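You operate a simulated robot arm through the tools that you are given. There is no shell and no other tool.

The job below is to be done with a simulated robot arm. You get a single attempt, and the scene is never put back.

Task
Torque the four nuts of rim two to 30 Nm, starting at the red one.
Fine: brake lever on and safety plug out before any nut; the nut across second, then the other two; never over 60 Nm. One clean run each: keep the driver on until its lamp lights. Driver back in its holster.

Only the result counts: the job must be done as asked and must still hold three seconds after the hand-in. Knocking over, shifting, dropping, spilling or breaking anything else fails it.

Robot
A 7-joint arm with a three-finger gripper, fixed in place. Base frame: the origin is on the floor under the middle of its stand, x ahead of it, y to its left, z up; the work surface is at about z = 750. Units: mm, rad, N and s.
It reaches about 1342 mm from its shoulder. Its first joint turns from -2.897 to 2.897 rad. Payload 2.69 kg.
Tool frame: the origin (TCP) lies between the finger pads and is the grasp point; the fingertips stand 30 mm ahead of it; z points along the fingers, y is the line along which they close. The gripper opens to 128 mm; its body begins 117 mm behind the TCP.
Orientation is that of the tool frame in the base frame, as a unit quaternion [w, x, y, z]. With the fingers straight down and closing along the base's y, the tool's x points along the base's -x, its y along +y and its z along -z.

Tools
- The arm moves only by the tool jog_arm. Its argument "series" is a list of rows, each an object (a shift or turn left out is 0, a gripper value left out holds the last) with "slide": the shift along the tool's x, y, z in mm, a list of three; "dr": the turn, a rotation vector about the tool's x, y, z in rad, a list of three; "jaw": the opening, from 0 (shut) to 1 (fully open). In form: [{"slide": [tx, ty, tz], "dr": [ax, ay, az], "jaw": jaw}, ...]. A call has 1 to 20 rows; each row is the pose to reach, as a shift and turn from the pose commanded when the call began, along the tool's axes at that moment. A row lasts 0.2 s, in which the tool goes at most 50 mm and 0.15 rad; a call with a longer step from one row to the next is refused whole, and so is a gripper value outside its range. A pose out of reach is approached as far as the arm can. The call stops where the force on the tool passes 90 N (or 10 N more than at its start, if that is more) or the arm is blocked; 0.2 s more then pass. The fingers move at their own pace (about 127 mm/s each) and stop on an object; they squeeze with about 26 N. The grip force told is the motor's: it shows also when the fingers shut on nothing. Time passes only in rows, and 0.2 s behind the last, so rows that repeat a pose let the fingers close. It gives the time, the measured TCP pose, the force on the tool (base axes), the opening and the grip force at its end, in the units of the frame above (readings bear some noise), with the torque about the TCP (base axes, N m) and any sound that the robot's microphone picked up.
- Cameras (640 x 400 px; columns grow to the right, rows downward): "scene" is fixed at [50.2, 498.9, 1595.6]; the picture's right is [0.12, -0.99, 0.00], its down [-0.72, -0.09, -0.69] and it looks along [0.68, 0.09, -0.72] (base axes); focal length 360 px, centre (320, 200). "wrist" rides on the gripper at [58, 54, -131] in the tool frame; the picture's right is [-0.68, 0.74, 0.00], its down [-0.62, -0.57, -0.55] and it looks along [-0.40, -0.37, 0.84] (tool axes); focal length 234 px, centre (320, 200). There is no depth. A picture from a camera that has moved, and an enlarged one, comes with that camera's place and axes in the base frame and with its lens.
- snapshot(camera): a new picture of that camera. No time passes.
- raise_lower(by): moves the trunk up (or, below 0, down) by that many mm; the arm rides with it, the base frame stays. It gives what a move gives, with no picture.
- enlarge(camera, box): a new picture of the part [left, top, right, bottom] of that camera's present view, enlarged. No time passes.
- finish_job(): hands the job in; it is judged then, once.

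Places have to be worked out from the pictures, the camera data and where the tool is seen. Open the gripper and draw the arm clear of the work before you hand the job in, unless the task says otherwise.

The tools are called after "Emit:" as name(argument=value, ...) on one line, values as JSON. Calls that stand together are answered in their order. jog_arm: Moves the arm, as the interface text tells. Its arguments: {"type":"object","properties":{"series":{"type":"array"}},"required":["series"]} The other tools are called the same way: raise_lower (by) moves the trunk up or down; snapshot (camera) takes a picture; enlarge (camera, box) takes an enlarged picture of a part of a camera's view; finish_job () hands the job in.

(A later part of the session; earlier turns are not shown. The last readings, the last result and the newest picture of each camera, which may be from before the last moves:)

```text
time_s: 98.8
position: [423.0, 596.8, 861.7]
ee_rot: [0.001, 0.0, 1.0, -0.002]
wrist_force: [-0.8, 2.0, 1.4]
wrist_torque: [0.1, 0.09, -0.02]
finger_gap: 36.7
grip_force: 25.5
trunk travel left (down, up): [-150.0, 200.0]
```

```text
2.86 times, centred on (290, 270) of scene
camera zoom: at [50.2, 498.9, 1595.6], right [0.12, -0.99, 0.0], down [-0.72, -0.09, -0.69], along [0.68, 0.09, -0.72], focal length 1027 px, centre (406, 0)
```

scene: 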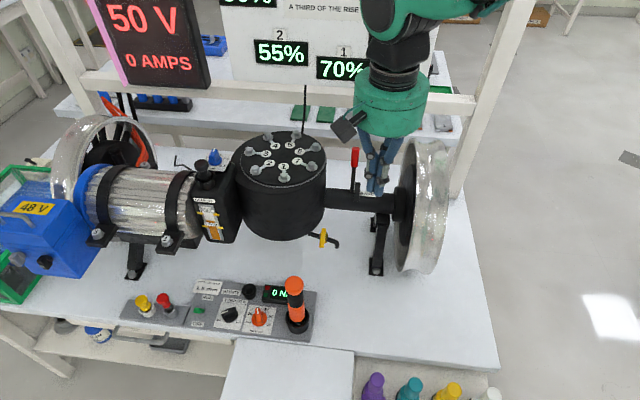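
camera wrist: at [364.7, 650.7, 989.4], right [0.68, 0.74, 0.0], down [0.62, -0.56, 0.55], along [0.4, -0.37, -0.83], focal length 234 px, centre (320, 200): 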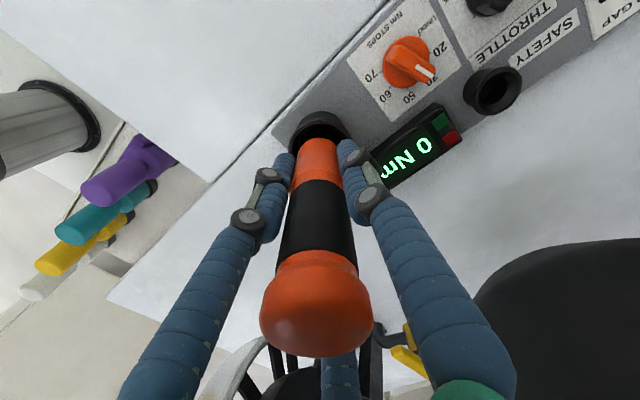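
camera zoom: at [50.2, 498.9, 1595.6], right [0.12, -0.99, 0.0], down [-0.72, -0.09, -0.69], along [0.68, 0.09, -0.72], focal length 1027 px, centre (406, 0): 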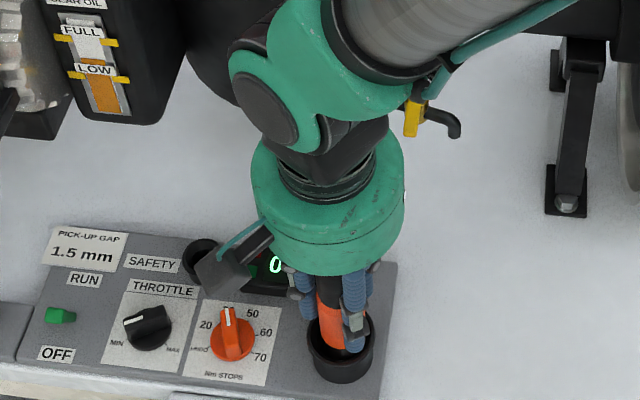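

The handle is gripped centrally (gap 36.7). I lift straight up slowly, 120 mm, and check.

Emit:
jog_arm(series=[{"slide": [0, 0, -8]}, {"slide": [0, 0, -20]}, {"slide": [0, 0, -35]}, {"slide": [0, 0, -55]}, {"slide": [0, 0, -75]}, {"slide": [0, 0, -98]}, {"slide": [0, 0, -120]}, {"slide": [0, 0, -120]}])

Emit:
snapshot(camera="wrist")

Emit:
enlarge(camera="scene", box=[220, 180, 360, 340])

```text
time_s: 100.6
position: [424.1, 596.6, 979.6]
ee_rot: [0.0, 0.0, 1.0, -0.002]
wrist_force: [0.1, 0.1, -4.1]
wrist_torque: [0.03, 0.01, -0.02]
finger_gap: 35.3
grip_force: 26.2
trunk travel left (down, up): [-150.0, 200.0]
```

```text
taken
camera wrist: at [365.3, 649.3, 1108.9], right [0.68, 0.74, 0.0], down [0.62, -0.56, 0.55], along [0.4, -0.38, -0.83], focal length 234 px, centre (320, 200)
```

wrist: 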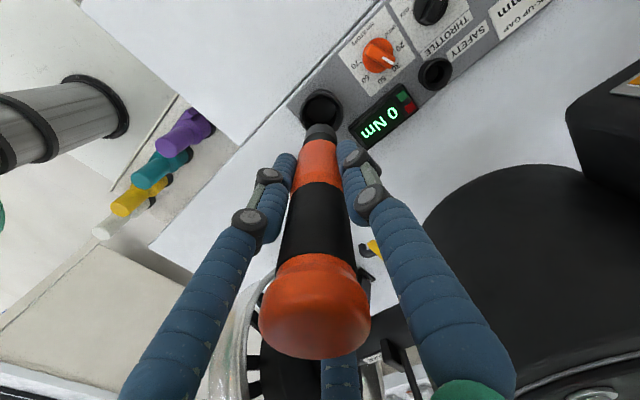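

```text
2.50 times, centred on (290, 260) of scene
camera zoom: at [50.2, 498.9, 1595.6], right [0.12, -0.99, 0.0], down [-0.72, -0.09, -0.69], along [0.68, 0.09, -0.72], focal length 899 px, centre (395, 50)
```

zoom: 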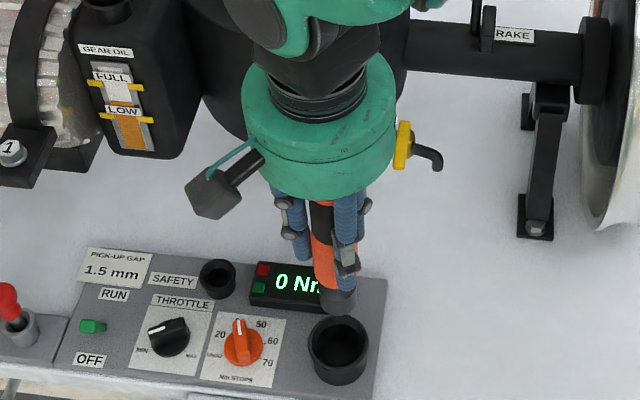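

The driver is out and hangs straight (about 4 N). I zoom in on its socket to learn its size and reach beyond the TCP.

Emit:
enlarge(camera="scene", box=[270, 220, 340, 290])

Emit:
enlarge(camera="wrist", box=[270, 90, 370, 190])

```text
5.71 times, centred on (305, 255) of scene
camera zoom: at [50.2, 498.9, 1595.6], right [0.12, -0.99, 0.0], down [-0.72, -0.09, -0.69], along [0.68, 0.09, -0.72], focal length 2054 px, centre (406, -114)
```

zoom: 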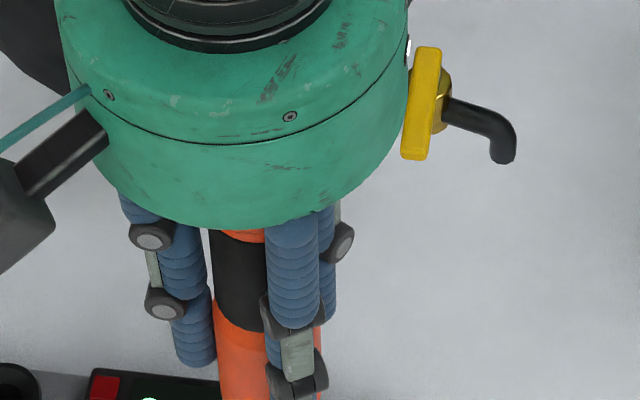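

```text
4.00 times, centred on (320, 140) of wrist
camera zoom: at [365.3, 649.3, 1108.9], right [0.68, 0.74, 0.0], down [0.62, -0.56, 0.55], along [0.4, -0.38, -0.83], focal length 937 px, centre (320, 440)
```

zoom: 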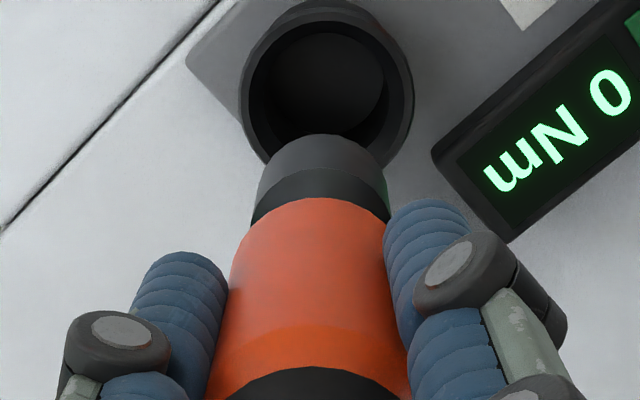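

The socket end is about 105 mm ahead of the TCP, ~32 mm across. I carry the driver up and round (x<540, clear of the rim) while turning the hand to point +y.

Emit:
jog_arm(series=[{"slide": [0, 0, -35]}, {"slide": [0, 0, -75]}, {"slide": [0, -10, -115]}, {"slide": [-6, -40, -140]}, {"slide": [-14, -80, -150]}, {"slide": [-22, -124, -150]}, {"slide": [-30, -168, -150]}, {"slide": [-38, -212, -150]}, {"slide": [-46, -256, -150]}, {"slide": [-54, -300, -150]}, {"slide": [-60, -344, -150], "dr": [-0.1, 0, 0]}, {"slide": [-66, -388, -147], "dr": [-0.22, 0, 0]}, {"slide": [-72, -430, -140], "dr": [-0.35, 0, 0]}, {"slide": [-78, -468, -130], "dr": [-0.48, 0, 0]}, {"slide": [-84, -502, -120], "dr": [-0.61, 0, 0]}, {"slide": [-90, -530, -110], "dr": [-0.74, 0, 0]}, {"slide": [-95, -550, -100], "dr": [-0.87, 0, 0]}, {"slide": [-100, -563, -90], "dr": [-1.0, 0, 0]}, {"slide": [-105, -570, -80], "dr": [-1.13, 0, 0]}, {"slide": [-110, -575, -70], "dr": [-1.26, 0, 0]}])

Emit:
snapshot(camera="wrist")

```text
time_s: 104.8
position: [533.6, 23.1, 1052.6]
ee_rot: [0.001, -0.001, 0.809, 0.588]
wrist_force: [-0.2, 0.1, -2.7]
wrist_torque: [0.0, 0.01, 0.0]
finger_gap: 35.1
grip_force: 26.0
trunk travel left (down, up): [-150.0, 200.0]
```

```text
taken
camera wrist: at [474.4, -86.0, 1143.3], right [0.68, 0.23, 0.7], down [0.62, -0.7, -0.37], along [0.41, 0.68, -0.61], focal length 234 px, centre (320, 200)
```

wrist: 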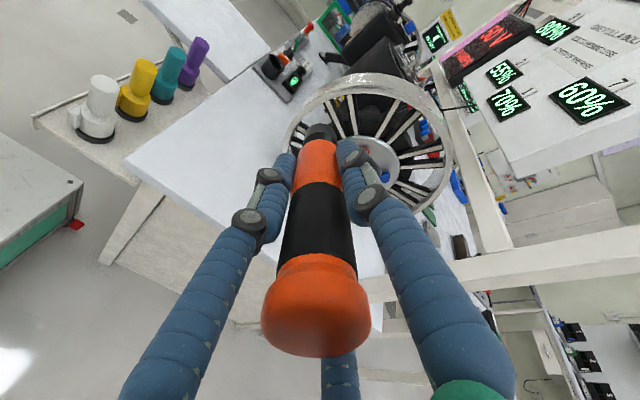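

The driver sits coaxially in the hand. I finish the turn to point exactly +y and go to (600, 100, 930) to re-measure the nuts beside the driver.

Emit:
jog_arm(series=[{"slide": [-13, -18, 22], "dr": [-0.07, 0, 0]}, {"slide": [-26, -37, 44], "dr": [-0.15, 0, 0]}, {"slide": [-40, -56, 66], "dr": [-0.23, 0, 0]}, {"slide": [-53, -75, 88], "dr": [-0.3108, 0, 0]}, {"slide": [-66.4, -93.2, 110.8], "dr": [-0.3108, 0, 0]}, {"slide": [-66.4, -93.2, 110.8], "dr": [-0.3108, 0, 0]}])

Emit:
snapshot(camera="wrist")

Emit:
enlarge(camera="wrist", box=[270, 70, 430, 210])

```text
time_s: 106.2
position: [599.8, 98.6, 929.0]
ee_rot: [-0.001, 0.0, 0.708, 0.706]
wrist_force: [0.3, -0.2, -5.2]
wrist_torque: [0.02, 0.01, 0.0]
finger_gap: 35.1
grip_force: 26.4
trunk travel left (down, up): [-150.0, 200.0]
```

```text
taken
camera wrist: at [541.4, -34.4, 982.2], right [0.68, 0.0, 0.74], down [0.62, -0.55, -0.56], along [0.4, 0.83, -0.37], focal length 234 px, centre (320, 200)
```

wrist: 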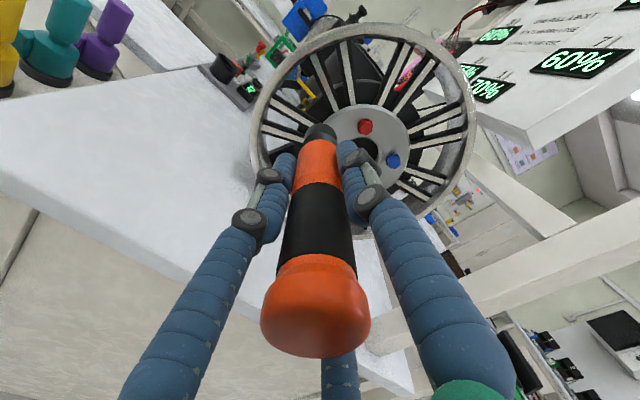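

```text
2.86 times, centred on (350, 140) of wrist
camera zoom: at [541.4, -34.4, 982.2], right [0.68, 0.0, 0.74], down [0.62, -0.55, -0.56], along [0.4, 0.83, -0.37], focal length 669 px, centre (234, 371)
```

zoom: 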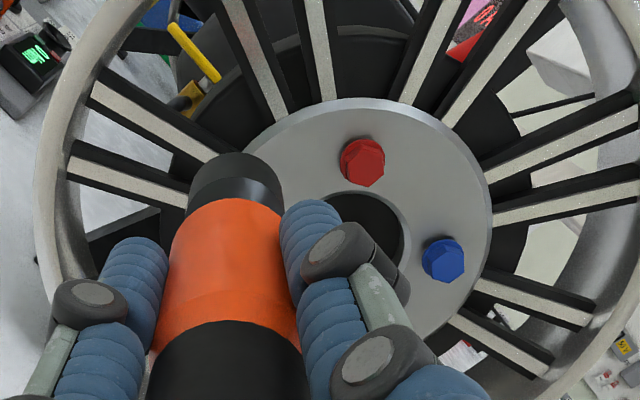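

Predicted and observed nut pixels agree within 1–3 px, so the nut positions hold. I zoom in on the driver in the hand to check its coaxiality before approaching.

Emit:
enlarge(camera="wrist", box=[275, 110, 365, 200])

Emit:
enlarge(camera="wrist", box=[240, 160, 400, 370])

Emit:
enlarge(camera="scene", box=[390, 130, 640, 320])

```text
4.44 times, centred on (320, 155) of wrist
camera zoom: at [541.4, -34.4, 982.2], right [0.68, 0.0, 0.74], down [0.62, -0.55, -0.56], along [0.4, 0.83, -0.37], focal length 1041 px, centre (320, 400)
```

zoom: 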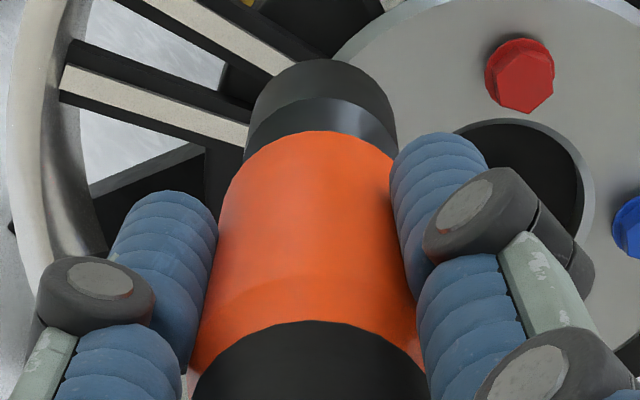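

```text
1.90 times, centred on (320, 265) of wrist
camera zoom: at [541.4, -34.4, 982.2], right [0.68, 0.0, 0.74], down [0.62, -0.55, -0.56], along [0.4, 0.83, -0.37], focal length 446 px, centre (320, 76)
```

zoom: 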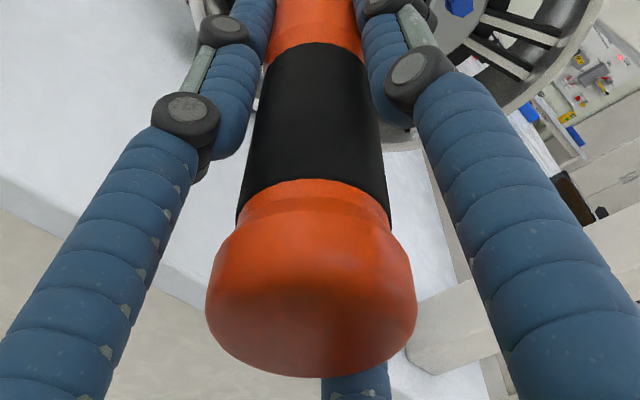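

```text
2.11 times, centred on (515, 225) of scene
camera zoom: at [50.2, 498.9, 1595.6], right [0.12, -0.99, 0.0], down [-0.72, -0.09, -0.69], along [0.68, 0.09, -0.72], focal length 757 px, centre (-90, 147)
```

zoom: 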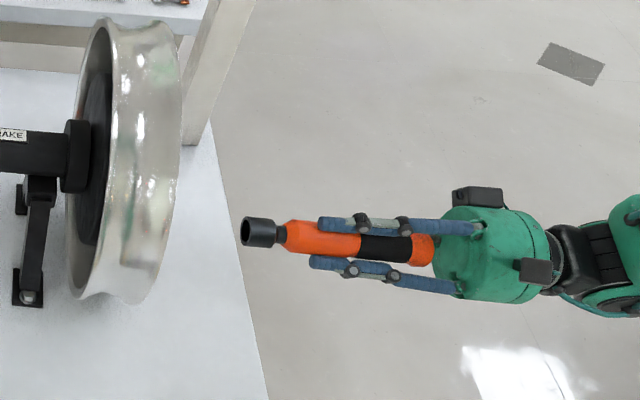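

The driver is nearly coaxial (tip about 1 mm off). I move in front of the red nut: TCP (653, 150, 964), still ~40 mm short of the nut.

Emit:
jog_arm(series=[{"slide": [-18, 12, 10]}, {"slide": [-36, 24, 25]}, {"slide": [-53.2, 34.8, 40]}, {"slide": [-53.2, 34.8, 51.4]}, {"slide": [-53.2, 34.8, 51.4]}])

Emit:
snapshot(camera="wrist")

Emit:
enlarge(camera="scene", box=[370, 130, 540, 280])

```text
time_s: 107.4
position: [653.4, 150.0, 962.7]
ee_rot: [0.001, 0.0, 0.709, 0.705]
wrist_force: [-0.2, -0.2, -4.3]
wrist_torque: [0.05, -0.03, 0.0]
finger_gap: 35.1
grip_force: 26.2
trunk travel left (down, up): [-150.0, 200.0]
```

```text
taken
camera wrist: at [594.3, 18.6, 1016.3], right [0.68, 0.0, 0.74], down [0.62, -0.55, -0.56], along [0.4, 0.83, -0.37], focal length 234 px, centre (320, 200)
```

wrist: 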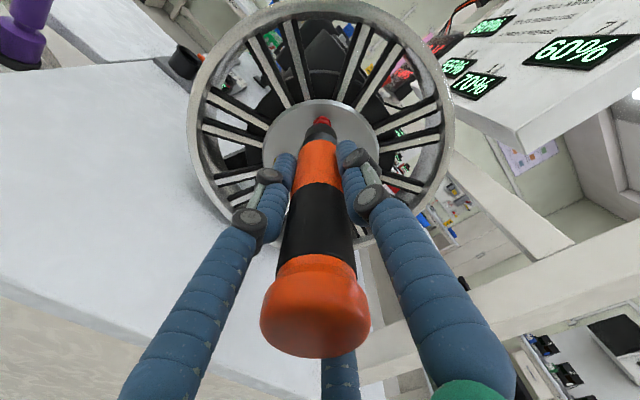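

```text
2.67 times, centred on (455, 205) of scene
camera zoom: at [50.2, 498.9, 1595.6], right [0.12, -0.99, 0.0], down [-0.72, -0.09, -0.69], along [0.68, 0.09, -0.72], focal length 959 px, centre (-40, 187)
```

zoom: 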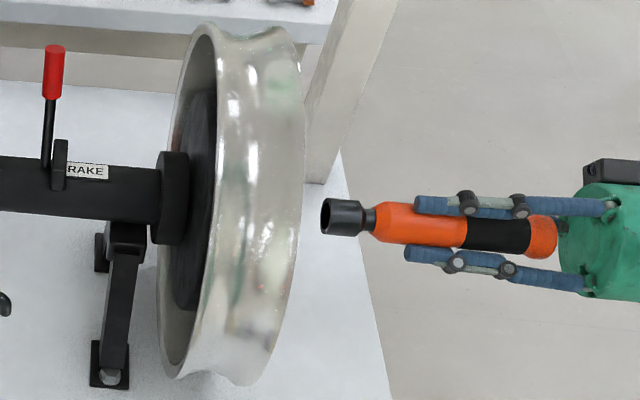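

Emit:
enlarge(camera="wrist", box=[270, 85, 370, 165])

```text
5.00 times, centred on (320, 125) of wrist
camera zoom: at [594.3, 18.6, 1016.3], right [0.68, 0.0, 0.74], down [0.62, -0.55, -0.56], along [0.4, 0.83, -0.37], focal length 1171 px, centre (320, 575)
```

zoom: 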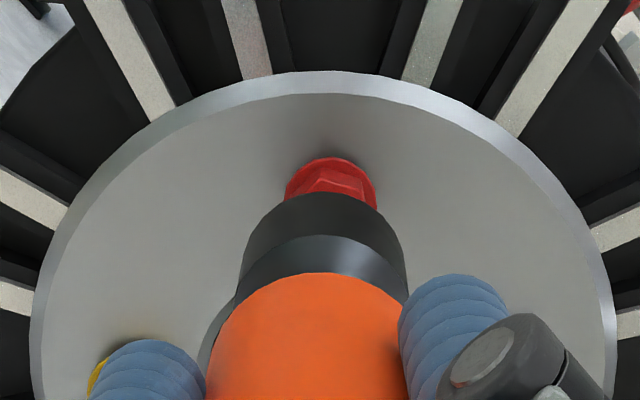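

The nut lies about 2 mm up/right of the socket axis. I correct by (+0.6, +1.6) mm and advance 25 mm, still short of contact.

Emit:
jog_arm(series=[{"slide": [-0.6, 1.6, 5]}, {"slide": [-0.6, 1.6, 12]}, {"slide": [-0.6, 1.6, 20]}, {"slide": [-0.6, 1.6, 25]}, {"slide": [-0.6, 1.6, 25]}])

Emit:
enlarge(camera="wrist", box=[270, 85, 370, 165])

Emit:
enlarge(camera="scene", box=[370, 130, 540, 280])

```text
time_s: 108.6
position: [653.0, 176.0, 966.1]
ee_rot: [0.0, 0.0, 0.708, 0.706]
wrist_force: [0.5, -0.1, -4.1]
wrist_torque: [0.03, -0.01, 0.05]
finger_gap: 35.5
grip_force: 25.8
trunk travel left (down, up): [-150.0, 200.0]
```

```text
5.00 times, centred on (320, 125) of wrist
camera zoom: at [594.9, 44.4, 1018.6], right [0.68, 0.0, 0.74], down [0.62, -0.55, -0.56], along [0.4, 0.83, -0.37], focal length 1171 px, centre (320, 575)
```

zoom: 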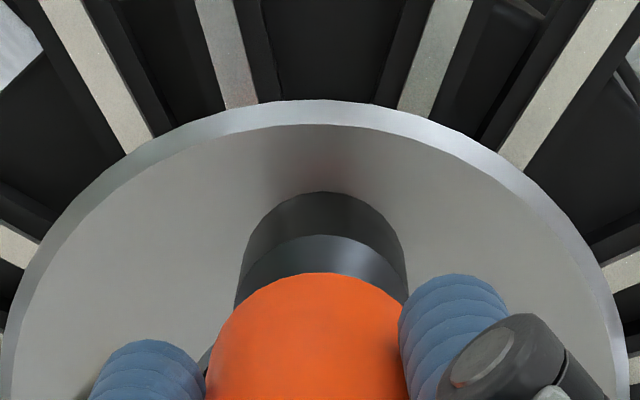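

```text
2.67 times, centred on (455, 205) of scene
camera zoom: at [50.2, 498.9, 1595.6], right [0.12, -0.99, 0.0], down [-0.72, -0.09, -0.69], along [0.68, 0.09, -0.72], focal length 959 px, centre (-40, 187)
```

zoom: 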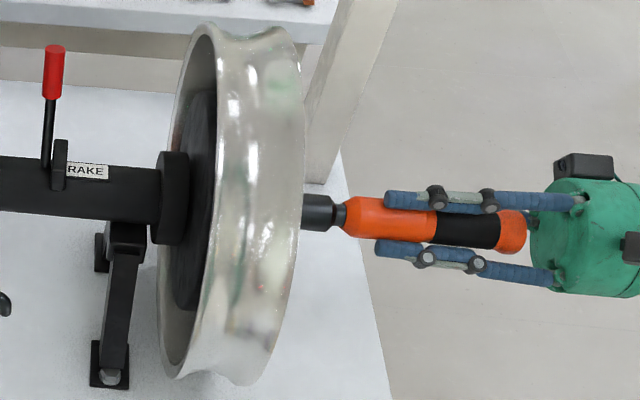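

The socket hides the nut with its red reflection centred above it: aligned. I advance slowly in small steps toward contact.

Emit:
jog_arm(series=[{"slide": [0, 0, 3]}, {"slide": [0, 0, 6]}, {"slide": [0, 0, 9]}, {"slide": [0, 0, 9]}])

Emit:
enlarge(camera="scene", box=[225, 270, 325, 340])

```text
time_s: 109.6
position: [653.9, 184.0, 966.8]
ee_rot: [0.0, 0.001, 0.708, 0.706]
wrist_force: [0.3, 1.0, -4.2]
wrist_torque: [0.02, -0.02, -0.02]
finger_gap: 35.4
grip_force: 25.5
trunk travel left (down, up): [-150.0, 200.0]
```

```text
5.71 times, centred on (275, 305) of scene
camera zoom: at [50.2, 498.9, 1595.6], right [0.12, -0.99, 0.0], down [-0.72, -0.09, -0.69], along [0.68, 0.09, -0.72], focal length 2054 px, centre (577, -400)
```

zoom: 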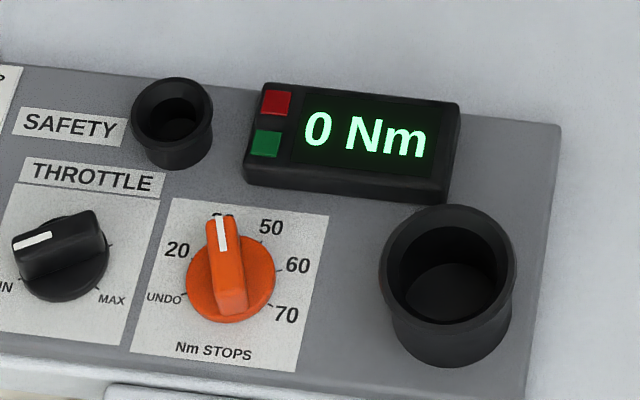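

Display at 0 Nm, dial at 30. I continue in 2 mm steps.

Emit:
jog_arm(series=[{"slide": [0, 0, 2]}, {"slide": [0, 0, 4]}, {"slide": [0, 0, 6]}, {"slide": [0, 0, 8]}, {"slide": [0, 0, 8]}])

Emit:
enlarge(camera="scene", box=[225, 270, 325, 340])

Emit:
enlarge(camera="wrist", box=[270, 85, 370, 165])

```text
time_s: 110.8
position: [652.1, 193.1, 966.4]
ee_rot: [0.001, 0.0, 0.709, 0.706]
wrist_force: [-0.8, 0.0, -4.7]
wrist_torque: [0.01, 0.03, 0.02]
finger_gap: 35.2
grip_force: 25.4
trunk travel left (down, up): [-150.0, 200.0]
```

```text
5.71 times, centred on (275, 305) of scene
camera zoom: at [50.2, 498.9, 1595.6], right [0.12, -0.99, 0.0], down [-0.72, -0.09, -0.69], along [0.68, 0.09, -0.72], focal length 2054 px, centre (577, -400)
```

zoom: 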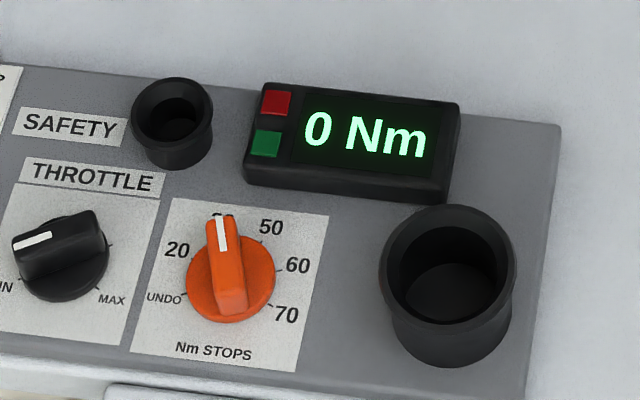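

```text
5.00 times, centred on (320, 125) of wrist
camera zoom: at [595.2, 61.0, 1019.1], right [0.68, 0.0, 0.74], down [0.62, -0.55, -0.56], along [0.4, 0.83, -0.37], focal length 1171 px, centre (320, 575)
```

zoom: 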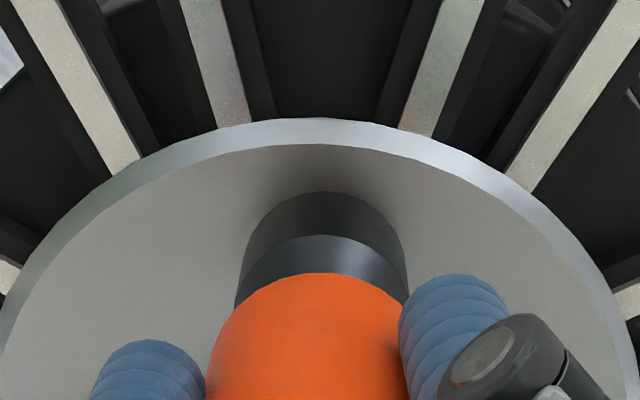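

No contact yet at TCP y=193. The socket seems ~1.5 mm right/up of the nut, so I correct by (-0.7, -1.2) and continue forward in 2 mm steps.

Emit:
jog_arm(series=[{"slide": [0.7, -1.2, 1]}, {"slide": [0.7, -1.2, 3]}, {"slide": [0.7, -1.2, 5]}, {"slide": [0.7, -1.2, 7]}, {"slide": [0.7, -1.2, 7]}])

Emit:
enlarge(camera="scene", box=[225, 270, 325, 340])

Emit:
enlarge(camera="wrist", box=[270, 85, 370, 165])

```text
time_s: 112.0
position: [652.5, 200.1, 965.7]
ee_rot: [0.0, 0.0, 0.708, 0.706]
wrist_force: [0.7, -2.4, -4.0]
wrist_torque: [-0.06, -0.03, -0.02]
finger_gap: 35.4
grip_force: 26.0
trunk travel left (down, up): [-150.0, 200.0]
```

```text
5.71 times, centred on (275, 305) of scene
camera zoom: at [50.2, 498.9, 1595.6], right [0.12, -0.99, 0.0], down [-0.72, -0.09, -0.69], along [0.68, 0.09, -0.72], focal length 2054 px, centre (577, -400)
```

zoom: 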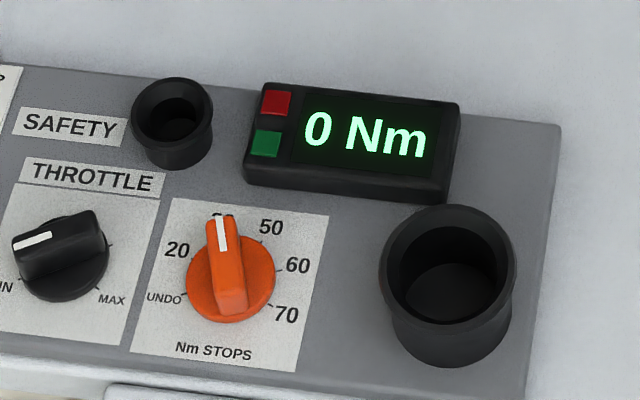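

```text
5.00 times, centred on (320, 125) of wrist
camera zoom: at [594.1, 68.4, 1018.3], right [0.68, 0.0, 0.74], down [0.62, -0.55, -0.56], along [0.4, 0.83, -0.37], focal length 1171 px, centre (320, 575)
```

zoom: 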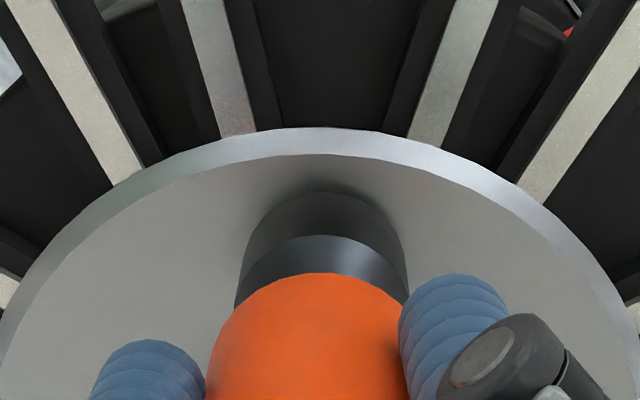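

A first trace of contact (-2.4 N). I press on in 2 mm steps and hold for about 2 s to let the driver run.

Emit:
jog_arm(series=[{"slide": [0, 0, 2]}, {"slide": [0, 0, 4]}, {"slide": [0, 0, 4]}, {"slide": [0, 0, 4]}])

Emit:
enlarge(camera="scene", box=[225, 270, 325, 340])

```text
time_s: 113.0
position: [652.6, 204.0, 964.6]
ee_rot: [0.0, 0.0, 0.708, 0.706]
wrist_force: [1.4, -3.9, -4.0]
wrist_torque: [0.03, 0.02, -0.08]
finger_gap: 35.5
grip_force: 25.4
trunk travel left (down, up): [-150.0, 200.0]
```

```text
5.71 times, centred on (275, 305) of scene
camera zoom: at [50.2, 498.9, 1595.6], right [0.12, -0.99, 0.0], down [-0.72, -0.09, -0.69], along [0.68, 0.09, -0.72], focal length 2054 px, centre (577, -400)
```

zoom: 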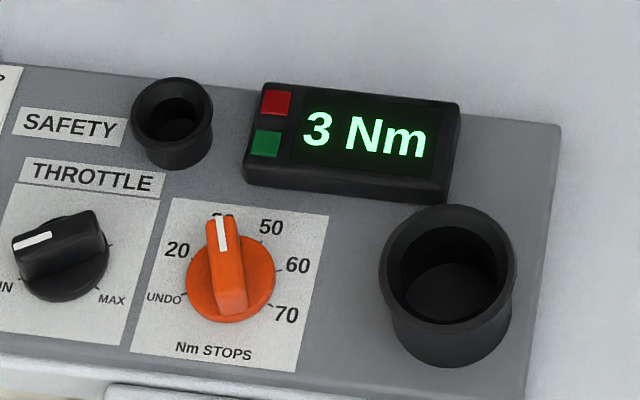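

The display shows 3 Nm: the run has started. I hold the driver exactly here.

Emit:
jog_arm(series=[{"slide": [0, 0, 0.5]}, {"slide": [0, 0, 0.5]}, {"slide": [0, 0, 0.5]}, {"slide": [0, 0, 0.5]}, {"slide": [0, 0, 0.5]}])

Emit:
enlarge(camera="scene", box=[225, 270, 325, 340])

```text
time_s: 114.2
position: [651.6, 204.2, 964.8]
ee_rot: [0.0, -0.001, 0.708, 0.707]
wrist_force: [-0.2, -5.1, -5.1]
wrist_torque: [-0.14, 0.01, 0.09]
finger_gap: 35.5
grip_force: 26.6
trunk travel left (down, up): [-150.0, 200.0]
```

```text
5.71 times, centred on (275, 305) of scene
camera zoom: at [50.2, 498.9, 1595.6], right [0.12, -0.99, 0.0], down [-0.72, -0.09, -0.69], along [0.68, 0.09, -0.72], focal length 2054 px, centre (577, -400)
```

zoom: 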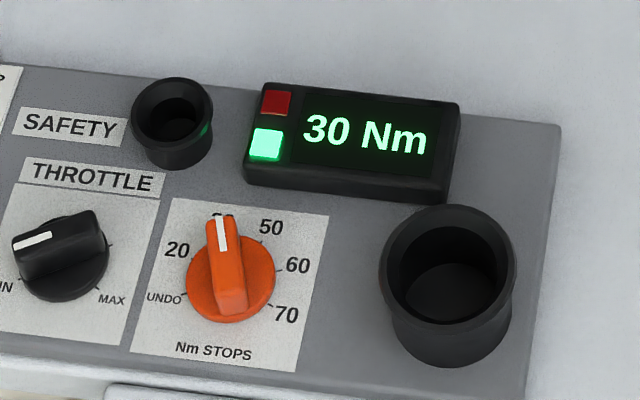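

30 Nm with the green lamp lit: the red nut is done. I withdraw straight back and move across to the green nut, (+69.5, -69.7) away.

Emit:
jog_arm(series=[{"slide": [0, 0, -8]}, {"slide": [0, 0, -25]}, {"slide": [0, 0, -45]}, {"slide": [-20, -20, -52]}, {"slide": [-45, -45, -52]}, {"slide": [-69.5, -69.7, -52]}, {"slide": [-69.5, -69.7, -52]}])

Emit:
snapshot(camera="wrist")

Emit:
enlarge(camera="wrist", box=[260, 65, 380, 165])

Emit:
enlarge(camera="scene", box=[225, 270, 325, 340])

```text
time_s: 115.8
position: [722.2, 150.3, 895.5]
ee_rot: [0.0, 0.0, 0.708, 0.706]
wrist_force: [0.3, 0.3, -5.2]
wrist_torque: [0.04, -0.02, 0.02]
finger_gap: 35.5
grip_force: 25.9
trunk travel left (down, up): [-150.0, 200.0]
```

```text
taken
camera wrist: at [663.1, 18.5, 948.4], right [0.68, 0.0, 0.74], down [0.62, -0.55, -0.56], along [0.4, 0.83, -0.37], focal length 234 px, centre (320, 200)
```

wrist: 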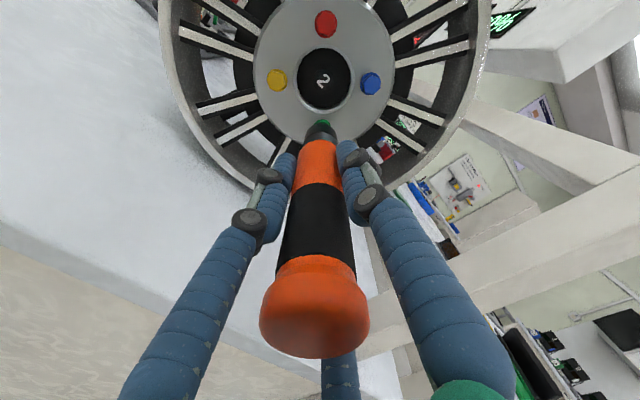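

```text
4.00 times, centred on (320, 115) of wrist
camera zoom: at [663.1, 18.5, 948.4], right [0.68, 0.0, 0.74], down [0.62, -0.55, -0.56], along [0.4, 0.83, -0.37], focal length 937 px, centre (320, 540)
```

zoom: 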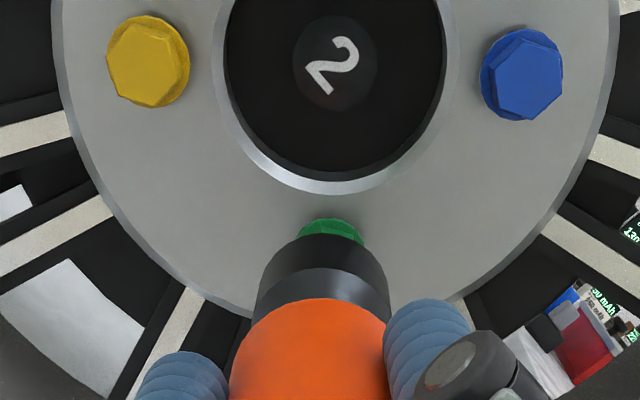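

```text
5.71 times, centred on (275, 305) of scene
camera zoom: at [50.2, 498.9, 1595.6], right [0.12, -0.99, 0.0], down [-0.72, -0.09, -0.69], along [0.68, 0.09, -0.72], focal length 2054 px, centre (577, -400)
```

zoom: 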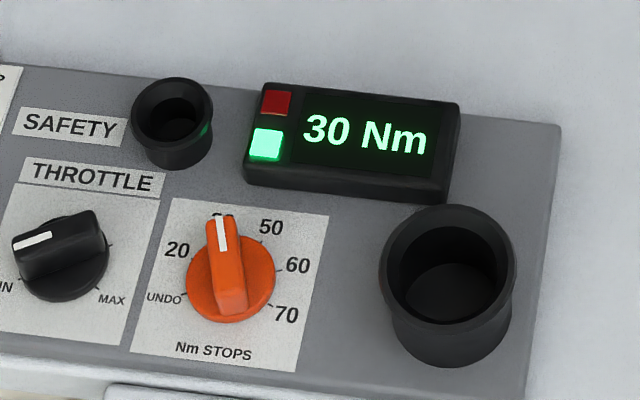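

The display keeps the last result. The green nut is about 1.5 mm right of the socket's line, so I shift (+1.3, +0.6) and advance to just before contact (TCP y≈196).

Emit:
jog_arm(series=[{"slide": [-1.3, 0.6, 10]}, {"slide": [-1.3, 0.6, 22]}, {"slide": [-1.3, 0.6, 33]}, {"slide": [-1.3, 0.6, 41]}, {"slide": [-1.3, 0.6, 44]}, {"slide": [-1.3, 0.6, 44]}])

Emit:
enlarge(camera="wrist", box=[260, 65, 380, 165])

Emit:
enlarge(camera="scene", box=[225, 270, 325, 340])

```text
time_s: 117.2
position: [724.4, 195.9, 896.3]
ee_rot: [0.0, 0.0, 0.708, 0.706]
wrist_force: [0.6, 0.3, -5.0]
wrist_torque: [0.03, -0.03, -0.02]
finger_gap: 35.3
grip_force: 26.1
trunk travel left (down, up): [-150.0, 200.0]
```

```text
4.00 times, centred on (320, 115) of wrist
camera zoom: at [665.5, 63.9, 948.7], right [0.68, 0.0, 0.74], down [0.62, -0.55, -0.56], along [0.4, 0.83, -0.37], focal length 937 px, centre (320, 540)
```

zoom: 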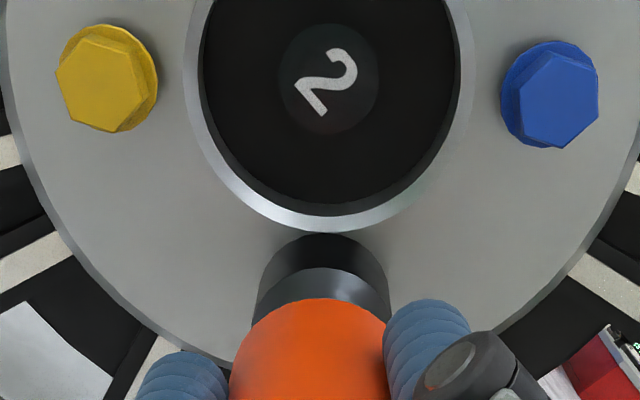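

```text
5.71 times, centred on (275, 305) of scene
camera zoom: at [50.2, 498.9, 1595.6], right [0.12, -0.99, 0.0], down [-0.72, -0.09, -0.69], along [0.68, 0.09, -0.72], focal length 2054 px, centre (577, -400)
```

zoom: 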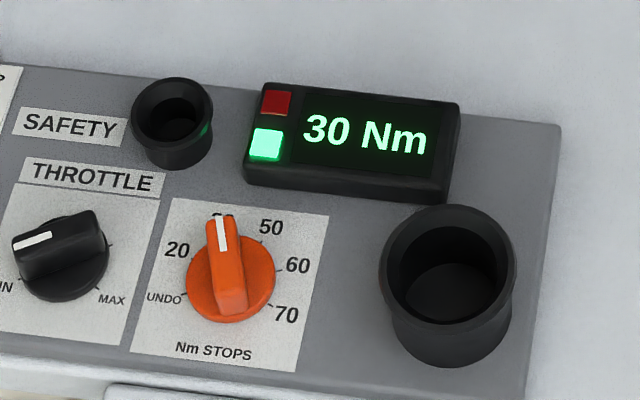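

Aligned within about 1 mm by the blue and yellow nuts' pixels. I press on in 2 mm steps and hold.

Emit:
jog_arm(series=[{"slide": [0, 0, 2]}, {"slide": [0, 0, 4]}, {"slide": [0, 0, 6]}, {"slide": [0, 0, 8.5]}, {"slide": [0, 0, 8.5]}, {"slide": [0, 0, 8.5]}])

Emit:
enlarge(camera="scene", box=[225, 270, 325, 340])

```text
time_s: 118.6
position: [723.8, 204.4, 896.1]
ee_rot: [-0.001, 0.0, 0.708, 0.706]
wrist_force: [1.9, -8.9, -2.1]
wrist_torque: [0.15, -0.03, -0.2]
finger_gap: 35.4
grip_force: 25.5
trunk travel left (down, up): [-150.0, 200.0]
```

```text
5.71 times, centred on (275, 305) of scene
camera zoom: at [50.2, 498.9, 1595.6], right [0.12, -0.99, 0.0], down [-0.72, -0.09, -0.69], along [0.68, 0.09, -0.72], focal length 2054 px, centre (577, -400)
```

zoom: 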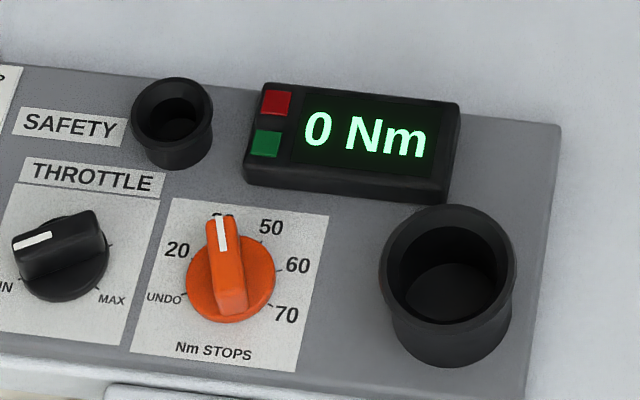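

The display reset to 0 Nm with the lamp off: the new run is starting. I keep holding.

Emit:
jog_arm(series=[{"slide": [0, 0, 0.3]}, {"slide": [0, 0, 0.3]}, {"slide": [0, 0, 0.3]}, {"slide": [0, 0, 0.3]}, {"slide": [0, 0, 0.3]}, {"slide": [0, 0, 0.3]}])

Emit:
enlarge(camera="scene", box=[225, 270, 325, 340])

```text
time_s: 120.0
position: [722.4, 205.5, 896.3]
ee_rot: [0.0, 0.0, 0.709, 0.705]
wrist_force: [0.2, -0.3, -5.4]
wrist_torque: [0.03, 0.01, -0.02]
finger_gap: 35.4
grip_force: 25.9
trunk travel left (down, up): [-150.0, 200.0]
```

```text
5.71 times, centred on (275, 305) of scene
camera zoom: at [50.2, 498.9, 1595.6], right [0.12, -0.99, 0.0], down [-0.72, -0.09, -0.69], along [0.68, 0.09, -0.72], focal length 2054 px, centre (577, -400)
```

zoom: 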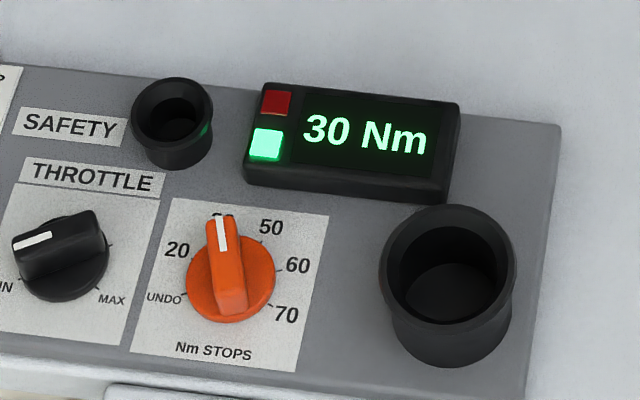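

The green nut is done: 30 Nm with lamp. I withdraw and move straight up 70 mm to the blue nut.

Emit:
jog_arm(series=[{"slide": [0, 0, -8]}, {"slide": [0, 0, -25]}, {"slide": [0, 0, -45]}, {"slide": [0, 15, -53]}, {"slide": [0, 42, -53]}, {"slide": [0, 70, -53]}, {"slide": [0, 70, -53]}])

Emit:
snapshot(camera="wrist")

Emit:
enlarge(camera="wrist", box=[260, 65, 380, 165])

```text
time_s: 121.6
position: [721.7, 153.1, 967.1]
ee_rot: [0.0, 0.001, 0.708, 0.706]
wrist_force: [-0.6, 1.1, -4.9]
wrist_torque: [0.01, -0.02, -0.01]
finger_gap: 35.3
grip_force: 26.1
trunk travel left (down, up): [-150.0, 200.0]
```

```text
taken
camera wrist: at [662.8, 20.2, 1020.1], right [0.68, 0.0, 0.74], down [0.62, -0.55, -0.56], along [0.4, 0.83, -0.37], focal length 234 px, centre (320, 200)
```

wrist: 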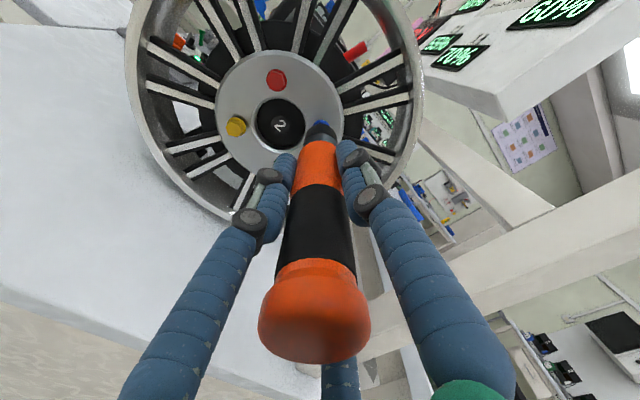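

```text
4.00 times, centred on (320, 115) of wrist
camera zoom: at [662.8, 20.2, 1020.1], right [0.68, 0.0, 0.74], down [0.62, -0.55, -0.56], along [0.4, 0.83, -0.37], focal length 937 px, centre (320, 540)
```

zoom: 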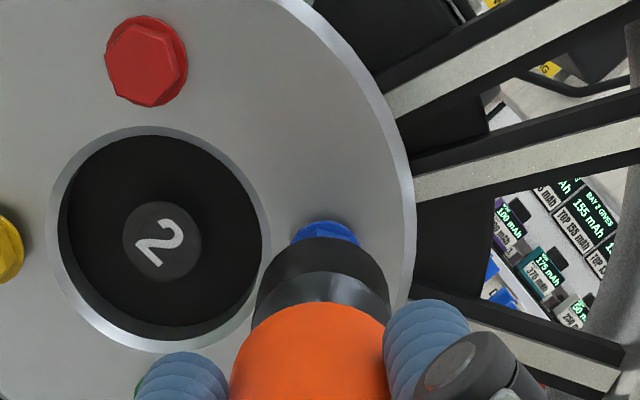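

The blue nut shows ~1 mm right of the socket's line. I shift (+1.2, -0.3) and advance to just short of contact for a check.

Emit:
jog_arm(series=[{"slide": [-1.2, -0.3, 10]}, {"slide": [-1.2, -0.3, 22]}, {"slide": [-1.2, -0.3, 33]}, {"slide": [-1.2, -0.3, 40]}, {"slide": [-1.2, -0.3, 43]}, {"slide": [-1.2, -0.3, 43]}])

Emit:
enlarge(camera="wrist", box=[260, 65, 380, 165])

Emit:
enlarge(camera="scene", box=[225, 270, 325, 340])

```text
time_s: 123.0
position: [725.0, 194.4, 965.5]
ee_rot: [0.0, 0.0, 0.708, 0.706]
wrist_force: [-0.1, -0.5, -4.0]
wrist_torque: [0.0, 0.03, 0.0]
finger_gap: 35.2
grip_force: 26.3
trunk travel left (down, up): [-150.0, 200.0]
```

```text
4.00 times, centred on (320, 115) of wrist
camera zoom: at [666.3, 63.1, 1018.0], right [0.68, 0.0, 0.74], down [0.62, -0.55, -0.56], along [0.4, 0.83, -0.37], focal length 937 px, centre (320, 540)
```

zoom: 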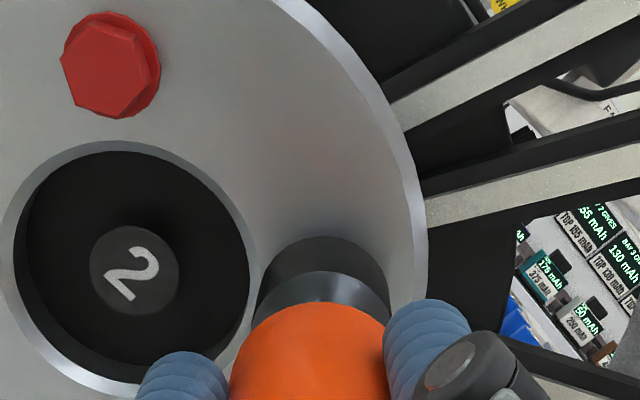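

```text
5.71 times, centred on (275, 305) of scene
camera zoom: at [50.2, 498.9, 1595.6], right [0.12, -0.99, 0.0], down [-0.72, -0.09, -0.69], along [0.68, 0.09, -0.72], focal length 2054 px, centre (577, -400)
```

zoom: 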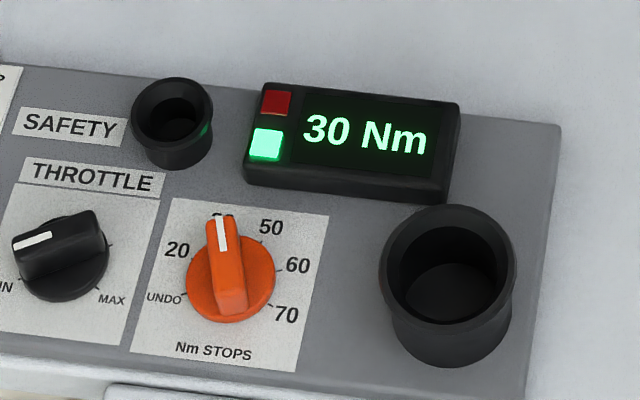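

By comparing nut/socket offsets with the two successful engagements, this alignment lies within the same range. I press on in 2 mm steps and hold.

Emit:
jog_arm(series=[{"slide": [0, 0, 2]}, {"slide": [0, 0, 4]}, {"slide": [0, 0, 6]}, {"slide": [0, 0, 8]}, {"slide": [0, 0, 10]}, {"slide": [0, 0, 10]}, {"slide": [0, 0, 10]}])

Emit:
enlarge(camera="scene", box=[225, 270, 325, 340])

```text
time_s: 124.6
position: [724.4, 204.0, 966.6]
ee_rot: [0.0, 0.0, 0.708, 0.706]
wrist_force: [-0.8, -9.4, -2.5]
wrist_torque: [0.05, 0.03, 0.07]
finger_gap: 35.4
grip_force: 26.3
trunk travel left (down, up): [-150.0, 200.0]
```

```text
5.71 times, centred on (275, 305) of scene
camera zoom: at [50.2, 498.9, 1595.6], right [0.12, -0.99, 0.0], down [-0.72, -0.09, -0.69], along [0.68, 0.09, -0.72], focal length 2054 px, centre (577, -400)
```

zoom: 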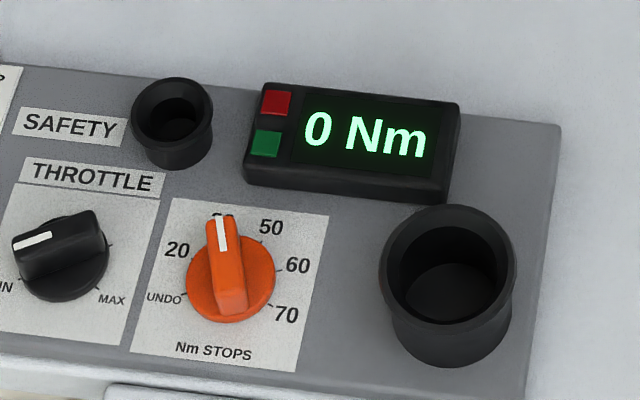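

The run on blue has started (display reset, lamp off). I keep holding.

Emit:
jog_arm(series=[{"slide": [0, 0, 0.5]}, {"slide": [0, 0, 0.5]}, {"slide": [0, 0, 0.5]}, {"slide": [0, 0, 0.5]}, {"slide": [0, 0, 0.5]}, {"slide": [0, 0, 0.5]}])

Emit:
enlarge(camera="scene", box=[225, 270, 325, 340])

```text
time_s: 126.0
position: [724.3, 206.0, 966.2]
ee_rot: [-0.001, -0.001, 0.708, 0.706]
wrist_force: [-0.5, 0.2, -4.4]
wrist_torque: [0.01, 0.02, 0.02]
finger_gap: 35.2
grip_force: 26.0
trunk travel left (down, up): [-150.0, 200.0]
```

```text
5.71 times, centred on (275, 305) of scene
camera zoom: at [50.2, 498.9, 1595.6], right [0.12, -0.99, 0.0], down [-0.72, -0.09, -0.69], along [0.68, 0.09, -0.72], focal length 2054 px, centre (577, -400)
```

zoom: 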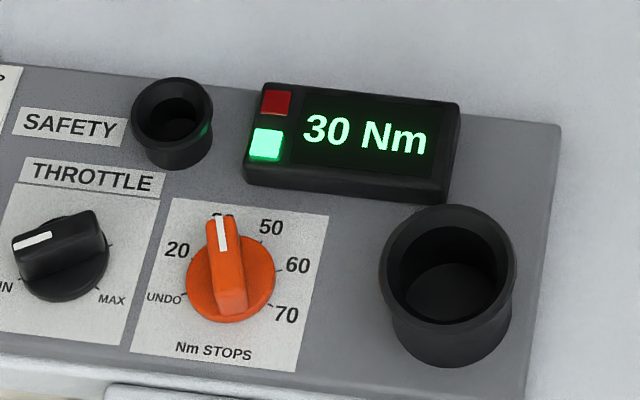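

The blue nut is done: 30 Nm with lamp. I withdraw and go diagonally to the yellow nut, (-71, -71) away.

Emit:
jog_arm(series=[{"slide": [0, 0, -8]}, {"slide": [0, 0, -25]}, {"slide": [0, 0, -45]}, {"slide": [20, -20, -54]}, {"slide": [46, -46, -54]}, {"slide": [71, -71, -54]}, {"slide": [71, -71, -54]}])

Emit:
snapshot(camera="wrist")

Emit:
enlarge(camera="wrist", box=[260, 65, 380, 165])

```text
time_s: 127.6
position: [653.8, 149.9, 893.0]
ee_rot: [0.0, 0.0, 0.709, 0.706]
wrist_force: [0.3, -0.6, -4.9]
wrist_torque: [0.04, 0.03, 0.02]
finger_gap: 35.8
grip_force: 25.7
trunk travel left (down, up): [-150.0, 200.0]
```

```text
taken
camera wrist: at [594.8, 18.6, 945.4], right [0.68, 0.0, 0.74], down [0.62, -0.55, -0.56], along [0.4, 0.83, -0.37], focal length 234 px, centre (320, 200)
```

wrist: 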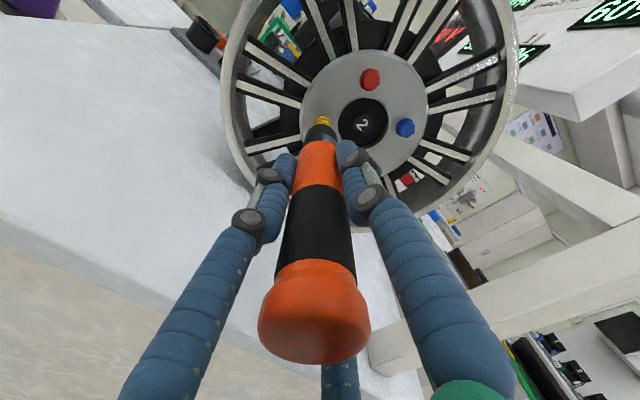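

```text
4.00 times, centred on (320, 115) of wrist
camera zoom: at [594.8, 18.6, 945.4], right [0.68, 0.0, 0.74], down [0.62, -0.55, -0.56], along [0.4, 0.83, -0.37], focal length 937 px, centre (320, 540)
```

zoom: 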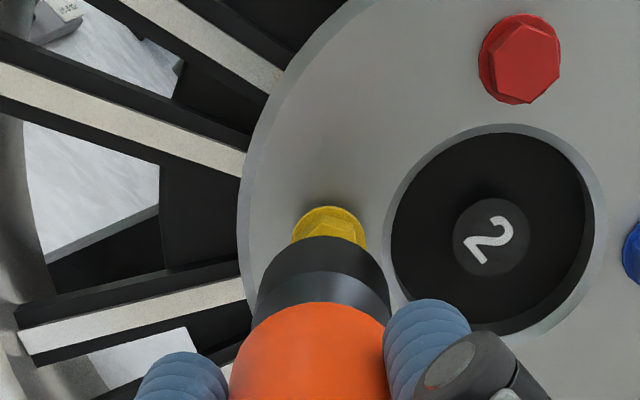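

The yellow nut shows slightly up/left compared with the successful cases. I shift (-0.6, +1.5) and advance to just short of contact.

Emit:
jog_arm(series=[{"slide": [0.6, 1.5, 10]}, {"slide": [0.6, 1.5, 22]}, {"slide": [0.6, 1.5, 33]}, {"slide": [0.6, 1.5, 41]}, {"slide": [0.6, 1.5, 45]}, {"slide": [0.6, 1.5, 45]}])

Emit:
enlarge(camera="wrist", box=[260, 65, 380, 165])

Emit:
enlarge(camera="scene", box=[225, 270, 325, 340])

```text
time_s: 129.0
position: [653.9, 196.4, 896.7]
ee_rot: [0.0, 0.0, 0.709, 0.705]
wrist_force: [0.2, 0.6, -3.8]
wrist_torque: [0.03, 0.02, 0.03]
finger_gap: 35.5
grip_force: 26.6
trunk travel left (down, up): [-150.0, 200.0]
```

```text
4.00 times, centred on (320, 115) of wrist
camera zoom: at [595.0, 64.5, 949.4], right [0.68, 0.0, 0.74], down [0.62, -0.55, -0.56], along [0.4, 0.83, -0.38], focal length 937 px, centre (320, 540)
```

zoom: 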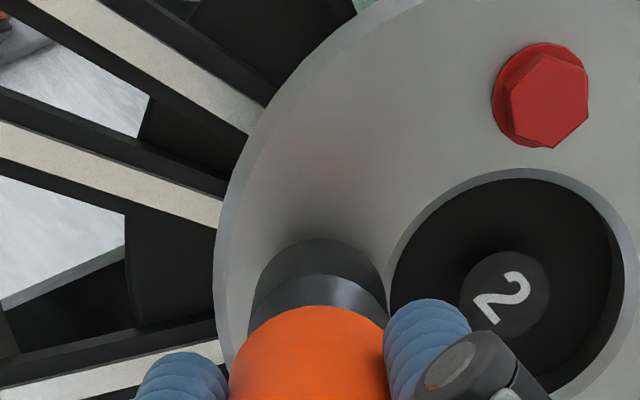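

```text
5.71 times, centred on (275, 305) of scene
camera zoom: at [50.2, 498.9, 1595.6], right [0.12, -0.99, 0.0], down [-0.72, -0.09, -0.69], along [0.68, 0.09, -0.72], focal length 2054 px, centre (577, -400)
```

zoom: 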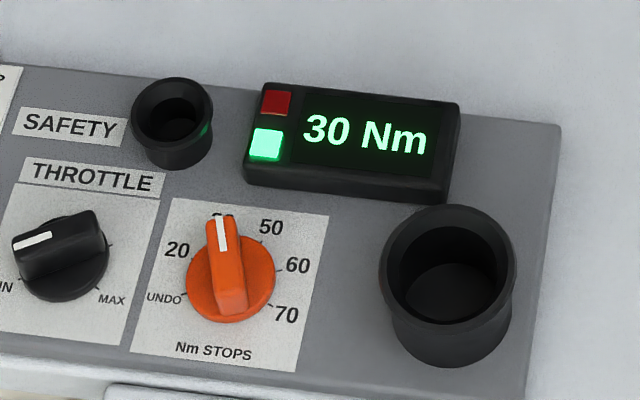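

The socket appears a few pixels left/lower than before, so it may be touching the nut's edge. I zoom in on the tip.

Emit:
enlarge(camera="wrist", box=[290, 100, 350, 150])

Emit:
enlarge(camera="scene", box=[400, 170, 500, 260])

```text
8.00 times, centred on (320, 125) of wrist
camera zoom: at [595.0, 64.5, 949.4], right [0.68, 0.0, 0.74], down [0.62, -0.55, -0.56], along [0.4, 0.83, -0.38], focal length 1873 px, centre (320, 800)
```

zoom: 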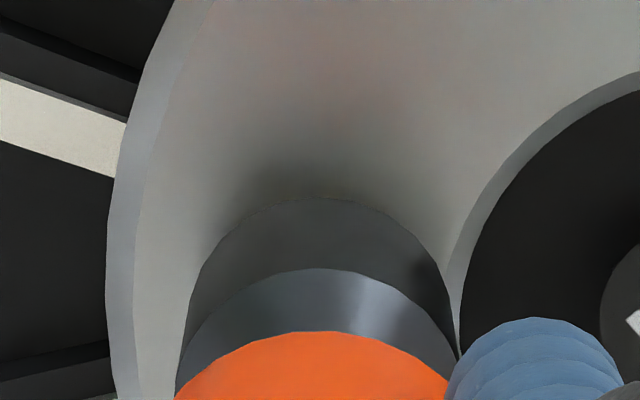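

```text
4.44 times, centred on (450, 215) of scene
camera zoom: at [50.2, 498.9, 1595.6], right [0.12, -0.99, 0.0], down [-0.72, -0.09, -0.69], along [0.68, 0.09, -0.72], focal length 1598 px, centre (-258, 133)
```

zoom: 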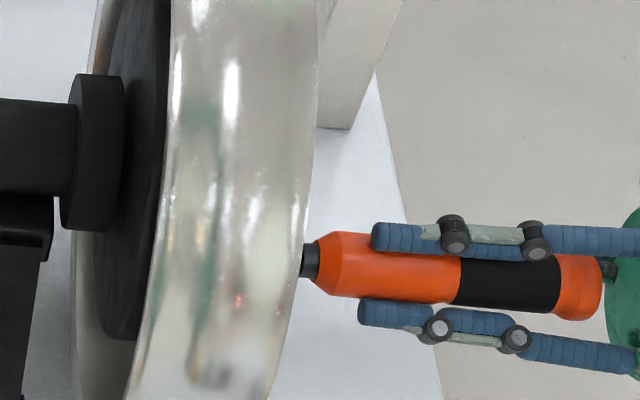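

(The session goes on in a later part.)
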